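You operate a simulated robot arm through the tools that you are given. There is no shell and no other tool. Be economical: measure what you need, move in short steps, check, and stop when the job is done.

You run a simulated robot arm. Do the job below in one go: nothing can be reset, and whatever is moved stays where it is left.

Task
Take the blue soap pack and put it in the red box.

The check looks at the end state, three seconds after you hand in, the way a careful person would. Anything else that was tipped, shoved, dropped, spilled or broken makes it a failure.

Robot
A 7-joint arm with a two-finger parallel gripper, fixed in place. Base frame: the origin is at the foot of the arm, x ahead of it, y to its left, z up; the work surface is at about z = 0. Readings come in m, degrees, newtons and seconds.
With the tool pointing down near the work surface it reaches from about 0.24 to 0.62 m from the base axis. Its first joint turns from -66.0 to 66.0 degrees. Payload 2.6 kg.
Tool frame: the origin (TCP) lies between the finger pads and is the grasp point; the fingertips stand 0.03 m ahead of it; z points along the fingers, y is the line along which they close. Largest opening 0.094 m; finger width 0.028, thickness 0.01; the body of the gripper, 0.05 by 0.096 m, starts 0.055 m behind the TCP.
Orientation is that of the tool frame in the base frame, as a unit quaternion [w, x, y, z]. With the fingers straight down and closing along the base's y, the tool's x points along the base's -x, its y along +y and its z along -z.

Tools
- The arm moves only by the tool drive_tool. Its argument "motion" is one flat list of numbers, 7 for each row, row after row: the shift along the tool's x, y, z in m, then the turn, a rotation vector about the tool's x, y, z in degrees, then the finger opening in m, from 0 to 0.094. In form: [dx, dy, dz, ax, ay, az, gripper, dx, dy, dz, ax, ay, az, gripper, ...]. A call has 1 to 20 rows; each row shifts and turns the commanded pose from where the row before left it, along the tool's axes as they then stand. Rows are played at 5 a second. More than 0.05 m and 8.6 degrees between two rows, or a gripper value outside its range, and nothing of the call is played. A pose out of reach is approached as far as the arm can. The call stops where the force on the tool passes 40 N (or 10 N more than at its start, if that is more) or the arm is blocked; 0.2 s more then pass. The fingers move at their own pace (about 0.072 m/s each) and stop on an object; they squeeze with about 27 N. The grip force told is the motor's: it shows also when the fingers shut on nothing. Time passes only in rows, and 0.2 s behind the last, so rows that do not move let the fingers close. The reply holds the time, the measured pose of the TCP, the force on the tool along the base axes, the opening and the grip force, in the units named above and with some noise, and new pictures: "pictures" is both (left out), scene, wrist or none.
- Cameras (640 x 400 px; columns grow to the right, rows downward): "scene" is fixed at [0.0474, 0.4337, 0.5866]; the picture's right is [-0.71, -0.71, 0.00], its down [-0.31, 0.31, -0.90] and it looks along [0.64, -0.63, -0.44] (base axes); focal length 325 px, centre (320, 200). "wrist" rides on the gripper at [0.076, 0.014, -0.102] in the tool frame; the picture's right is [-0.18, 0.98, 0.00], its down [-0.75, -0.14, -0.64] and it looks along [-0.63, -0.12, 0.77] (tool axes); focal length 243 px, centre (320, 200). There is no depth. A picture from a camera that has moved, and an enlarged one, comes with that camera's place and axes in the base frame and with its lens. The place of the scene camera against the robot may be out by one fixed shift of up to 0.012 m in any direction.
- zoom(camera, box): a new picture of the part [left, top, right, bottom] of that camera's present view, enlarged. No time passes.
- hand_in(): hands the job in; it is judged then, once.

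Work in short steps. Places have to be worked out from the pictures, the camera data and where the tool is seen: move nearer, look again, correct. Check each grasp and each placing, and mend what went wrong. You have 90 turns and 200 pictures in all, those below and enlarged ones among them. Open the gripper and draw the arm clear of the work before you hand the job in, unless the task says otherwise; then end with one line.

The tools are called after ">>>" as name(argument=value, ...) on one line, values as JSON. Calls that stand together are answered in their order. drive_tool: Moves the arm, as the interface text tells. Its arguments: {"type":"object","properties":{"motion":{"type":"array","items":{"type":"number"}},"pictures":{"type":"string","enum":["both","scene","wrist","none"]}},"required":["motion"]} The other tools are called the same way: zoom (camera, box) takes an enlarged picture of a part of a camera's view; hand_in () hands the job in.

At the start:

```text
clock: 0.0
tcp_pos: [0.3759, -0.1362, 0.3183]
orientation: [0.0, -0.001, 1.0, 0.0]
ft_force: [0.0, 0.4, 0.3]
finger_gap: 0.094
grip_force: 0.0
```

scene: 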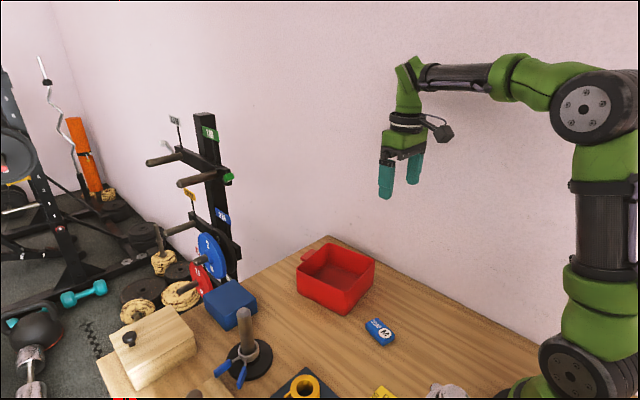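
wrist: 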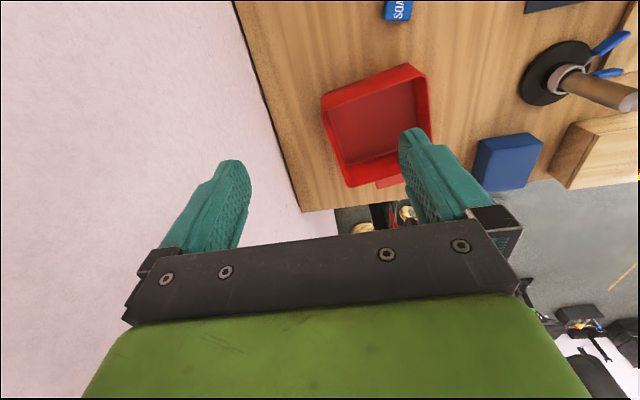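

The soap pack (small, labelled, blue) is near (0.325, -0.02) and the red box near (0.49, -0.07). I'll zoom in to check the pack's orientation and the box.

>>> zoom(camera="scene", box=[280, 230, 440, 400])

>>> drive_tool(motion=[0.04, 0.02, 0, 0, 0, 0, 0.094, 0.04, 0.03, 0, 0, 0, 0, 0.094, 0.04, 0.03, 0, 0, 0, 0, 0.094, 0, 0.03, 0, 0, 0, 0, 0.094])

```text
2.35 times, centred on (360, 315) of scene
camera zoom: at [0.0474, 0.4337, 0.5866], right [-0.71, -0.71, 0.0], down [-0.31, 0.31, -0.9], along [0.64, -0.63, -0.44], focal length 766 px, centre (226, -71)
```

zoom: 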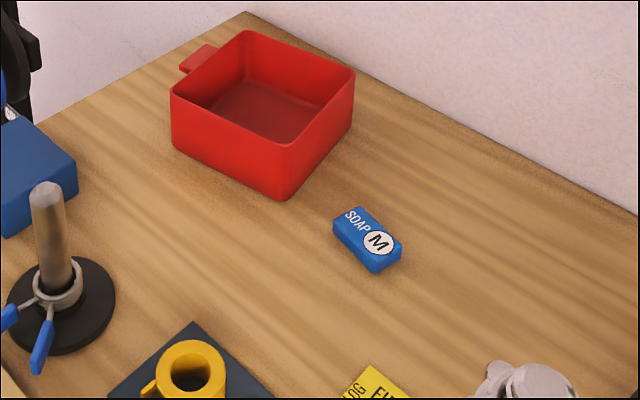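

```text
clock: 1.0
tcp_pos: [0.2566, -0.0265, 0.3164]
orientation: [0.0, 0.002, 1.0, 0.0]
ft_force: [-0.3, 0.2, -0.4]
finger_gap: 0.094
grip_force: 0.1
camera wrist: at [0.1816, -0.0118, 0.4195], right [0.18, 0.98, 0.0], down [0.75, -0.14, 0.64], along [0.63, -0.12, -0.77], focal length 243 px, centre (320, 200)
```

scene: 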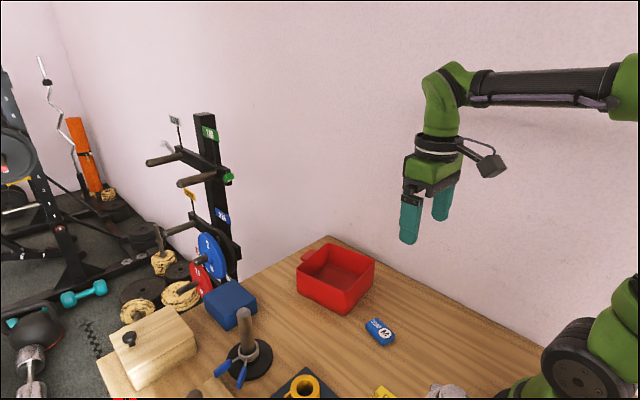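
wrist: 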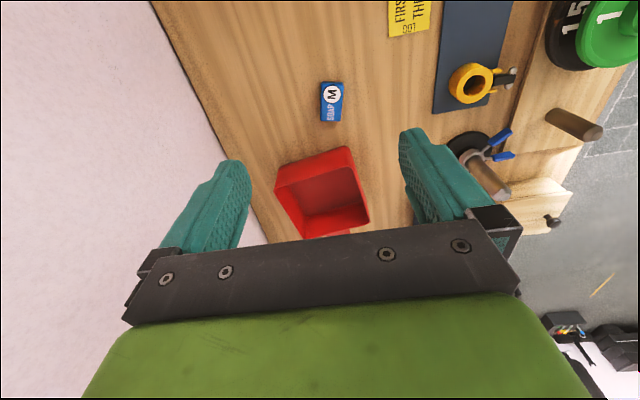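

The wrist view now shows the pack clearly, so I'll enlarge it to measure the corners.

>>> zoom(camera="wrist", box=[250, 60, 410, 160])

>>> zoom(camera="wrist", box=[250, 130, 410, 250])

```text
4.00 times, centred on (330, 110) of wrist
camera zoom: at [0.1816, -0.0118, 0.4195], right [0.18, 0.98, 0.0], down [0.75, -0.14, 0.64], along [0.63, -0.12, -0.77], focal length 970 px, centre (280, 560)
```

zoom: 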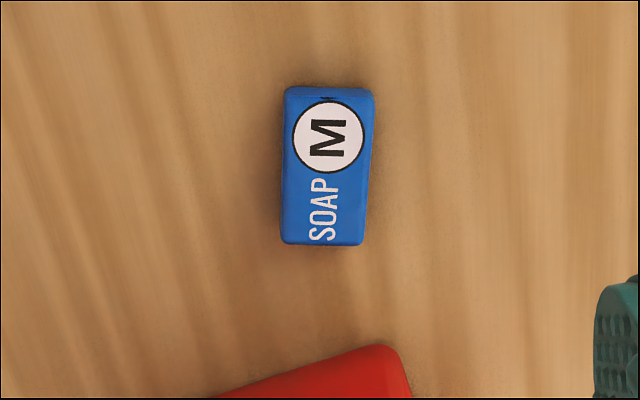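

```text
3.33 times, centred on (330, 190) of wrist
camera zoom: at [0.1816, -0.0118, 0.4195], right [0.18, 0.98, 0.0], down [0.75, -0.14, 0.64], along [0.63, -0.12, -0.77], focal length 809 px, centre (287, 233)
```

zoom: 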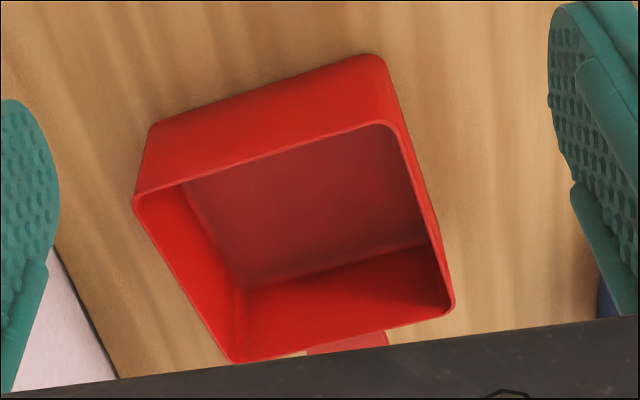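

Pack centre is about (0.314, -0.019), with its long axis about -12° from base x and width about 35 mm. I'll go above it, turn 12° about the tool's z, descend to z≈0.12 and look.

>>> drive_tool(motion=[-0.03, 0.004, 0.04, 0, 0, 0, 0.094, -0.0274, 0.004, 0.04, 0, 0, 0, 0.094, 0, 0, 0.04, 0, 0, 6, 0.094, 0, 0, 0.04, 0, 0, 6, 0.094, 0, 0, 0.036, 0, 0, 0, 0.08, 0, 0, 0, 0, 0, 0, 0.07])

```text
refused: row 1 steps farther than a row can; nothing moved
```

The first row was just over the step limit, so I'll split it up more.

>>> drive_tool(motion=[-0.03, 0.004, 0.03, 0, 0, 0, 0.094, -0.0274, 0.004, 0.03, 0, 0, 0, 0.094, 0, 0, 0.04, 0, 0, 6, 0.094, 0, 0, 0.04, 0, 0, 6, 0.094, 0, 0, 0.036, 0, 0, 0, 0.08, 0, 0, 0.02, 0, 0, 0, 0.07, 0, 0, 0, 0, 0, 0, 0.07])

```text
clock: 2.6
tcp_pos: [0.314, -0.0177, 0.1197]
orientation: [0.0, 0.105, 0.994, 0.0]
ft_force: [0.8, -0.1, -0.7]
finger_gap: 0.0698
grip_force: 0.1
camera wrist: at [0.244, 0.0116, 0.2238], right [0.39, 0.92, 0.0], down [0.71, -0.3, 0.64], along [0.59, -0.25, -0.77], focal length 243 px, centre (320, 200)
```

scene: 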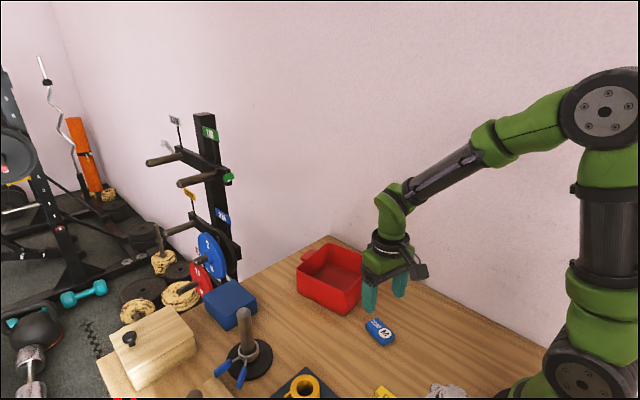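
wrist: 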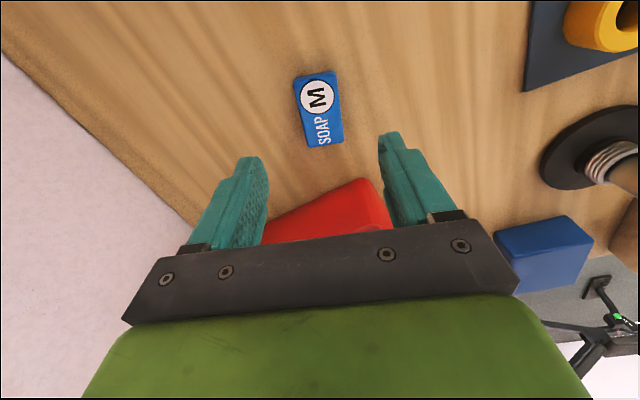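

Tool is aligned to within 2° and centred within about 1 mm (pack at about (0.313, -0.017)). With fingertips 0.03 m ahead of the TCP I'll descend to TCP z≈0.035.

>>> drive_tool(motion=[0, 0, 0.03, 0, 0, 1.5, 0.07, 0, 0, 0.03, 0, 0, 0, 0.07, 0, 0, 0.0135, 0, 0, 0, 0.07, 0, 0, 0.0115, 0, 0, 0, 0.07, 0, 0, 0, 0, 0, 0, 0.07])

>>> zoom(camera="scene", box=[300, 240, 460, 360])

```text
clock: 3.8
tcp_pos: [0.3142, -0.0163, 0.0361]
orientation: [0.0, 0.118, 0.993, 0.0]
ft_force: [0.6, -0.2, 0.4]
finger_gap: 0.07
grip_force: 0.0
camera wrist: at [0.2443, 0.0147, 0.1391], right [0.41, 0.91, 0.0], down [0.7, -0.31, 0.64], along [0.59, -0.26, -0.77], focal length 243 px, centre (320, 200)
```

scene: 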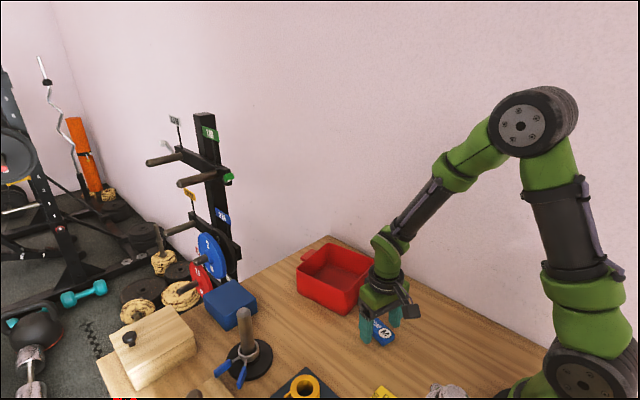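
wrist: 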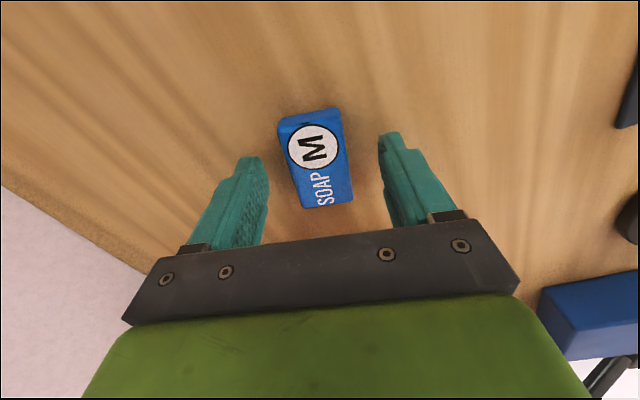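

```text
3.33 times, centred on (380, 300) of scene
camera zoom: at [0.0474, 0.4337, 0.5866], right [-0.71, -0.71, 0.0], down [-0.31, 0.31, -0.9], along [0.64, -0.63, -0.44], focal length 1085 px, centre (120, -133)
```

zoom: 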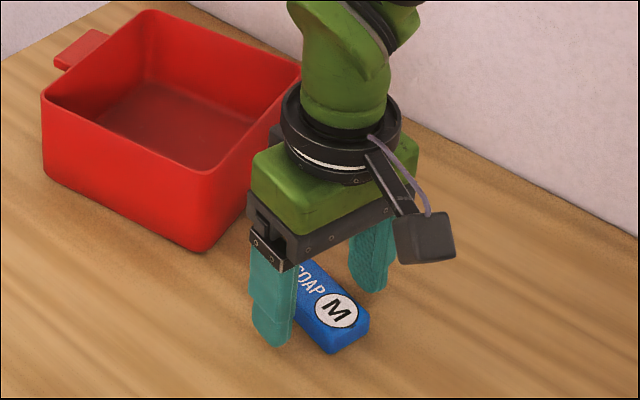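

Re-measured pack centre is (0.313, -0.015), right between the fingers, so I'll close on it.

>>> drive_tool(motion=[0, 0, 0, 0, 0, 0, 0.05, 0, 0, 0, 0, 0, 0, 0.02, 0, 0, 0, 0, 0, 0, 0.02, 0, 0, 0, 0, 0, 0, 0.02, 0, 0, 0, 0, 0, 0, 0.02], pictures="wrist")

```text
clock: 5.0
tcp_pos: [0.3129, -0.0178, 0.0364]
orientation: [0.0, 0.118, 0.993, 0.0]
ft_force: [-0.2, -0.1, -0.1]
finger_gap: 0.035
grip_force: 27.3
camera wrist: at [0.2444, 0.0147, 0.1393], right [0.41, 0.91, 0.0], down [0.7, -0.31, 0.64], along [0.59, -0.26, -0.77], focal length 243 px, centre (320, 200)
```

wrist: 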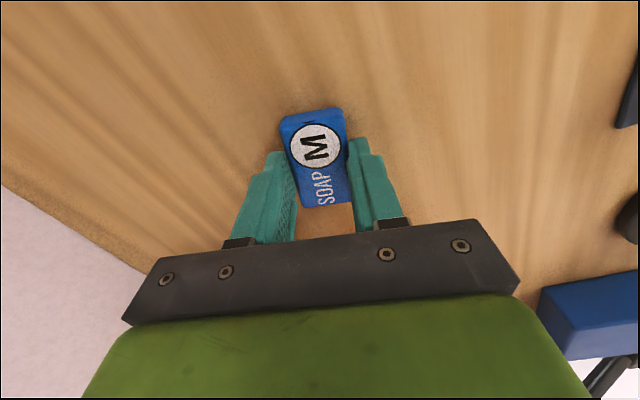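

The fingers hold the pack at 35 mm with 27 N. I'll lift straight up to z≈0.22, well above the box.

>>> drive_tool(motion=[0, 0, -0.02, 0, 0, 0, 0.02, 0, 0, -0.03, 0, 0, 0, 0.02, 0, 0, -0.04, 0, 0, 0, 0.02, 0, 0, -0.045, 0, 0, 0, 0.02, 0, 0, -0.045, 0, 0, 0, 0.02, 0, 0, 0, 0, 0, 0, 0.02])

```text
clock: 6.4
tcp_pos: [0.3157, -0.0172, 0.2162]
orientation: [0.0, 0.118, 0.993, -0.001]
ft_force: [-0.5, 0.6, -0.4]
finger_gap: 0.0351
grip_force: 26.9
camera wrist: at [0.2451, 0.0148, 0.3195], right [0.41, 0.91, 0.0], down [0.7, -0.31, 0.64], along [0.59, -0.26, -0.77], focal length 243 px, centre (320, 200)
```

scene: 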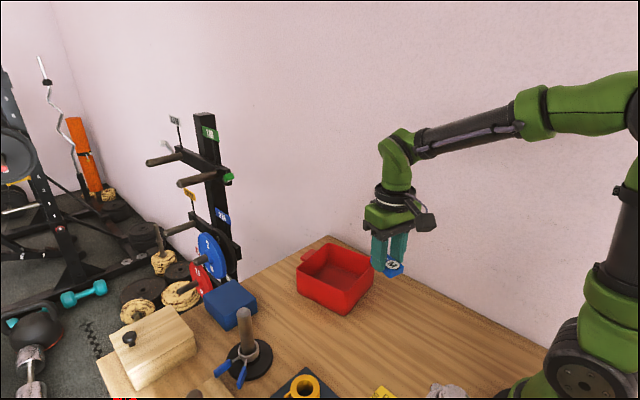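
wrist: 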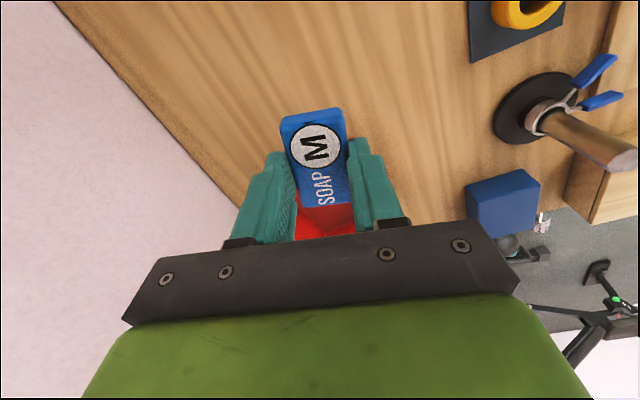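

The pack is held and level. From the earlier wrist view the box rim is about 0.07 m high, centred at about (0.487, -0.060) and turned about +10°. I'll turn the tool to match and move over it at this height.

>>> drive_tool(motion=[0, 0, 0, 0, 0, -8, 0.02, 0, 0, 0, 0, 0, -8, 0.02, 0, 0, 0, 0, 0, -7.6, 0.02, -0.0405, -0.0181, 0, 0, 0, 0, 0.02, -0.0405, -0.0181, 0, 0, 0, 0, 0.02, -0.0405, -0.0181, 0, 0, 0, 0, 0.02, -0.0405, -0.0181, 0, 0, 0, 0, 0.02, 0, 0, 0, 0, 0, 0, 0.02])

>>> zoom(camera="scene", box=[260, 200, 420, 330])

```text
clock: 8.2
tcp_pos: [0.4872, -0.0599, 0.2162]
orientation: [0.0, -0.089, 0.996, 0.0]
ft_force: [0.6, -0.1, -0.7]
finger_gap: 0.0351
grip_force: 27.0
camera wrist: at [0.411, -0.0601, 0.3191], right [0.01, 1.0, 0.0], down [0.77, -0.01, 0.64], along [0.64, -0.01, -0.77], focal length 243 px, centre (320, 200)
```

scene: 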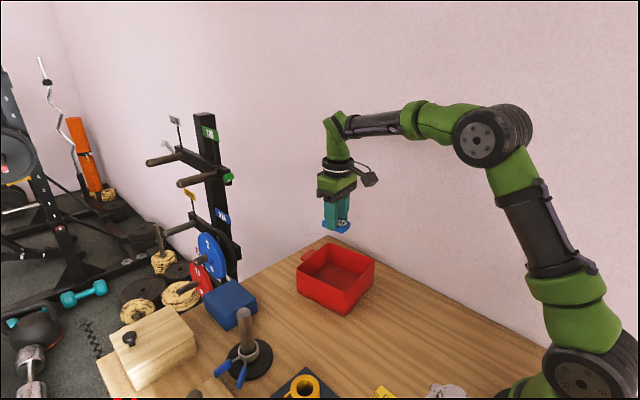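
wrist: 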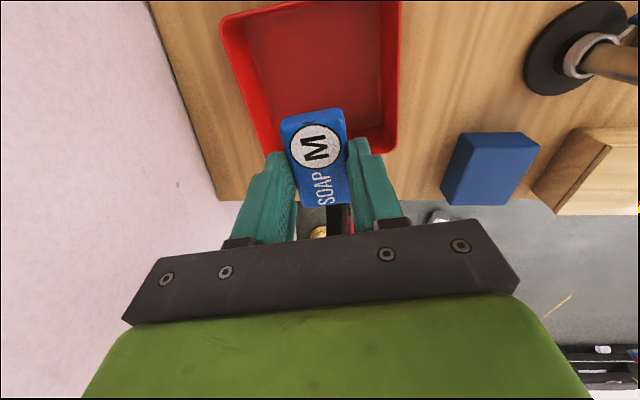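

```text
3.08 times, centred on (340, 265) of scene
camera zoom: at [0.0475, 0.4337, 0.5866], right [-0.71, -0.71, 0.0], down [-0.31, 0.31, -0.9], along [0.64, -0.63, -0.44], focal length 1001 px, centre (258, 0)
```

zoom: 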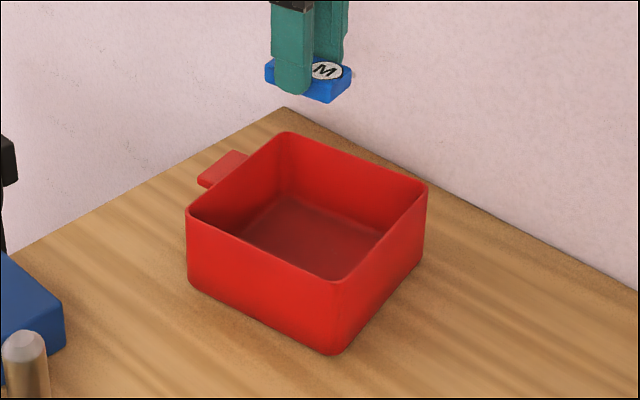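

A check from this view gives a box centre of (0.4865, -0.0585), so the tool is centred to 1–2 mm. I'll descend to z≈0.10, with the pack just entering the rim, and look.

>>> drive_tool(motion=[0, 0, 0.04, 0, 0, 0, 0.02, 0, 0, 0.04, 0, 0, 0, 0.02, 0, 0, 0.036, 0, 0, 0, 0.02, 0, 0, 0, 0, 0, 0, 0.02])

>>> zoom(camera="scene", box=[260, 200, 420, 330])

```text
clock: 9.2
tcp_pos: [0.4867, -0.0604, 0.0999]
orientation: [0.0, -0.088, 0.996, 0.0]
ft_force: [-1.2, 0.2, 0.6]
finger_gap: 0.0349
grip_force: 27.3
camera wrist: at [0.4102, -0.0597, 0.2029], right [0.01, 1.0, 0.0], down [0.77, -0.01, 0.64], along [0.64, -0.01, -0.77], focal length 243 px, centre (320, 200)
```

scene: 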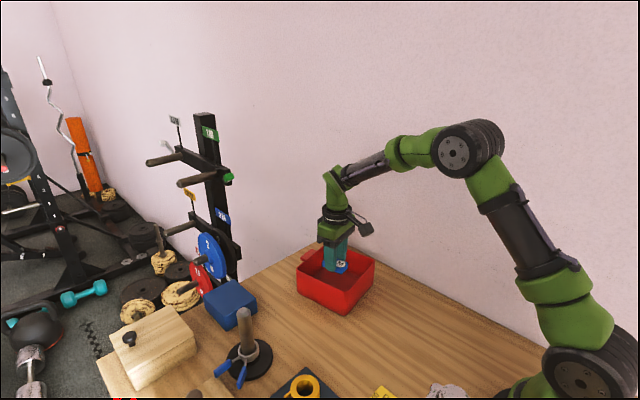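
wrist: 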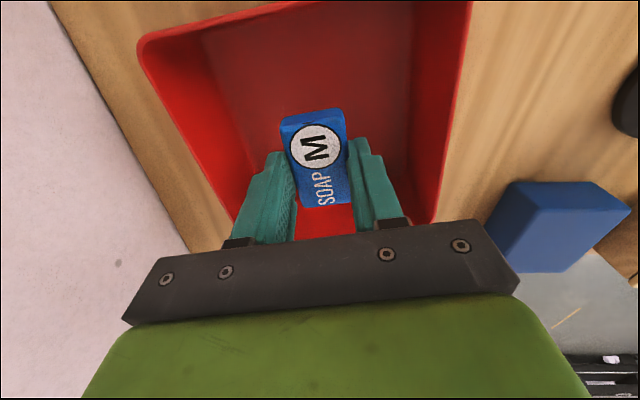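

```text
3.08 times, centred on (340, 265) of scene
camera zoom: at [0.0474, 0.4337, 0.5866], right [-0.71, -0.71, 0.0], down [-0.31, 0.31, -0.9], along [0.64, -0.63, -0.44], focal length 1001 px, centre (258, 0)
```

zoom: 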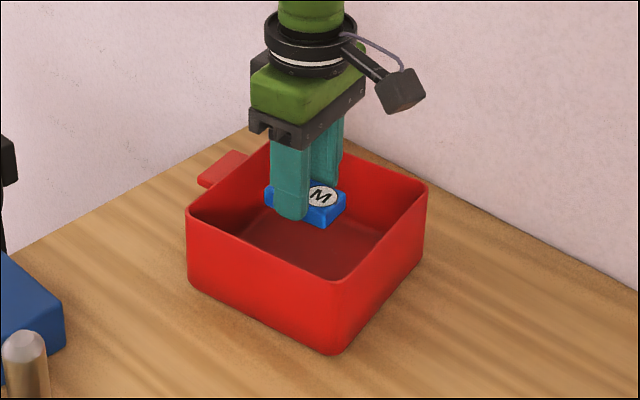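

The pack is well inside the rim with clearance all round. I'll lower gently toward the floor at z≈0.044.

>>> drive_tool(motion=[0, 0, 0.02, 0, 0, 0, 0.02, 0, 0, 0.02, 0, 0, 0, 0.02, 0, 0, 0.01, 0, 0, 0, 0.02, 0, 0, 0.003, 0, 0, 0, 0.02, 0, 0, 0.003, 0, 0, 0, 0.02, 0, 0, 0, 0, 0, 0, 0.02])

```text
clock: 10.6
tcp_pos: [0.486, -0.0592, 0.0437]
orientation: [0.001, -0.088, 0.996, 0.0]
ft_force: [0.4, -0.1, -0.1]
finger_gap: 0.0347
grip_force: 26.8
camera wrist: at [0.4103, -0.0596, 0.147], right [0.01, 1.0, 0.0], down [0.77, -0.01, 0.64], along [0.64, -0.01, -0.77], focal length 243 px, centre (320, 200)
```

scene: 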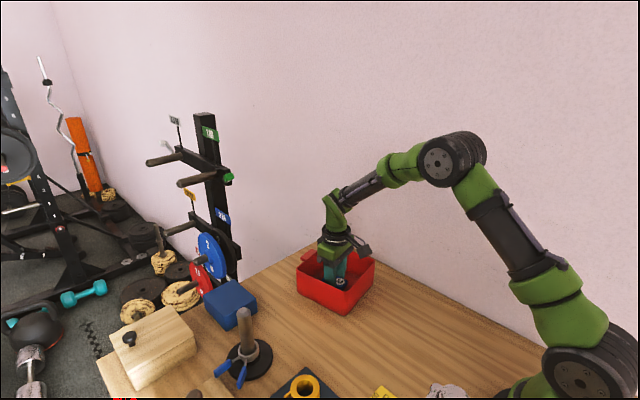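
wrist: 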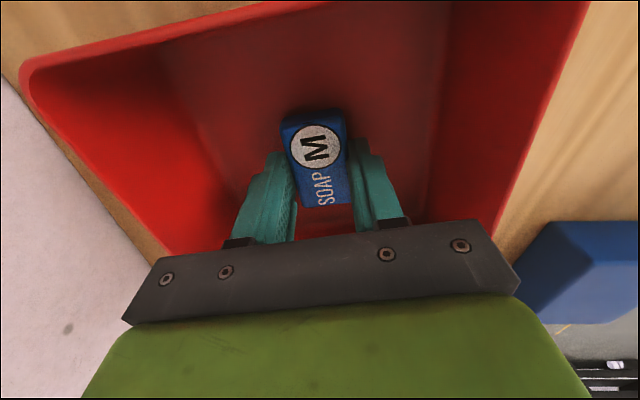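

There is no contact yet, so the pack is a few mm above the floor. I'll ease down in 1 mm steps, then open to 0.055 m, which stays clear of the walls.

>>> drive_tool(motion=[0, 0, 0.001, 0, 0, 0, 0.02, 0, 0, 0.001, 0, 0, 0, 0.02, 0, 0, 0.001, 0, 0, 0, 0.02, 0, 0, 0, 0, 0, 0, 0.02], pictures="none")

>>> drive_tool(motion=[0, 0, 0, 0, 0, 0, 0.04, 0, 0, 0, 0, 0, 0, 0.055, 0, 0, 0, 0, 0, 0, 0.055, 0, 0, 0, 0, 0, 0, 0.055], pictures="wrist")

```text
clock: 11.6
tcp_pos: [0.4851, -0.0609, 0.0411]
orientation: [0.0, -0.087, 0.996, 0.001]
ft_force: [-0.6, -0.2, -0.5]
finger_gap: 0.0351
grip_force: 26.5
```

```text
clock: 12.6
tcp_pos: [0.4855, -0.0612, 0.0411]
orientation: [0.0, -0.087, 0.996, 0.0]
ft_force: [-0.4, -0.1, -0.5]
finger_gap: 0.0548
grip_force: 0.0
camera wrist: at [0.41, -0.0598, 0.1442], right [0.01, 1.0, 0.0], down [0.77, -0.01, 0.64], along [0.64, -0.01, -0.77], focal length 243 px, centre (320, 200)
```

wrist: 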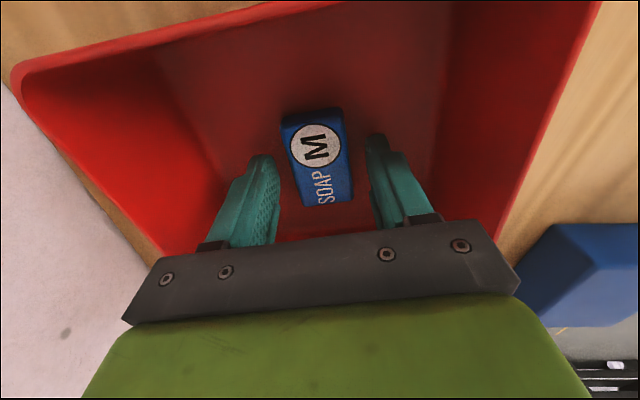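

The pack is released and resting on the box floor. I'll rise straight up and draw back.

>>> drive_tool(motion=[0, 0, -0.03, 0, 0, 0, 0.055, 0, 0, -0.04, 0, 0, 0, 0.055, 0, 0, -0.045, 0, 0, 0, 0.055, 0, 0, -0.045, 0, 0, 0, 0.055, 0, 0, -0.045, 0, 0, 0, 0.07, 0.045, 0, 0, 0, 0, 0, 0.09, 0.045, 0, 0, 0, 0, 0, 0.09, 0.045, 0, 0, 0, 0, 0, 0.09, 0, 0, 0, 0, 0, 0, 0.09])

>>> zoom(camera="scene", box=[260, 200, 420, 330])

```text
clock: 14.6
tcp_pos: [0.3529, -0.0841, 0.248]
orientation: [0.0, -0.089, 0.996, 0.0]
ft_force: [1.1, -0.1, -0.2]
finger_gap: 0.0901
grip_force: 0.0
camera wrist: at [0.2768, -0.0834, 0.35], right [0.01, 1.0, 0.0], down [0.77, -0.01, 0.64], along [0.64, -0.01, -0.77], focal length 243 px, centre (320, 200)
```

scene: 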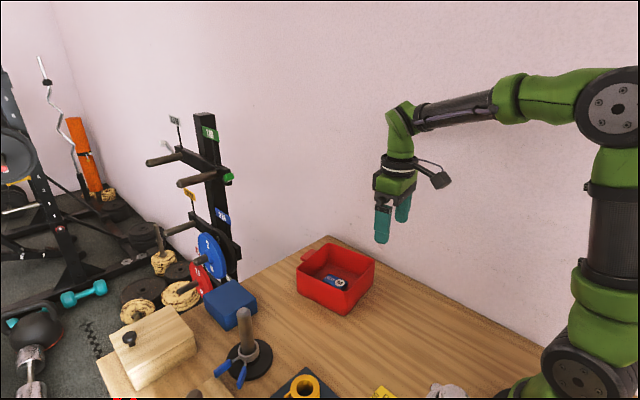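
wrist: 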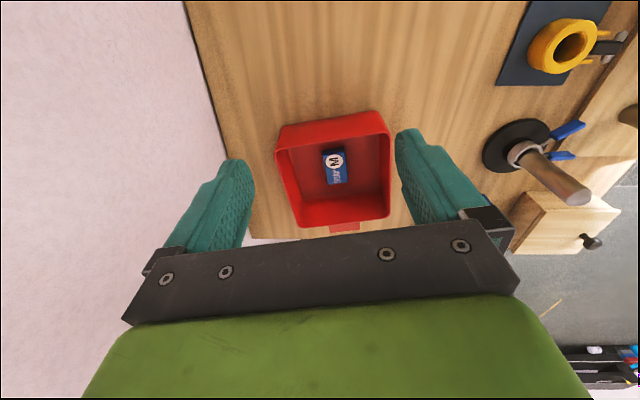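

```text
3.08 times, centred on (340, 265) of scene
camera zoom: at [0.0474, 0.4337, 0.5866], right [-0.71, -0.71, 0.0], down [-0.31, 0.31, -0.9], along [0.64, -0.63, -0.44], focal length 1001 px, centre (258, 0)
```

zoom: 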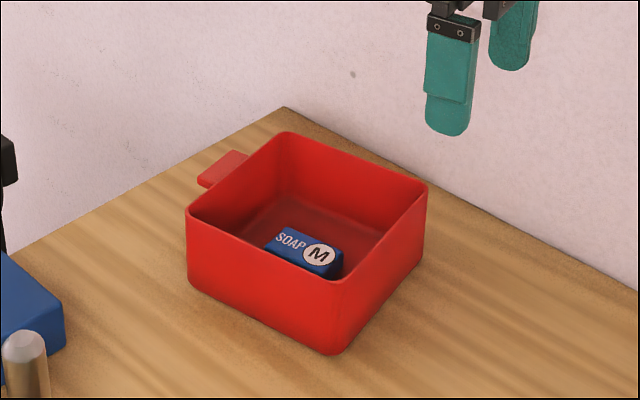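

The pack lies flat in the red box, the box has not moved, and the arm is clear with the gripper open. I'm handing in.

>>> hand_in()

```text
The job is handed in.
```

The blue soap pack is in the red box, lying flat; the box stayed in place, nothing else was touched, and the job is handed in.
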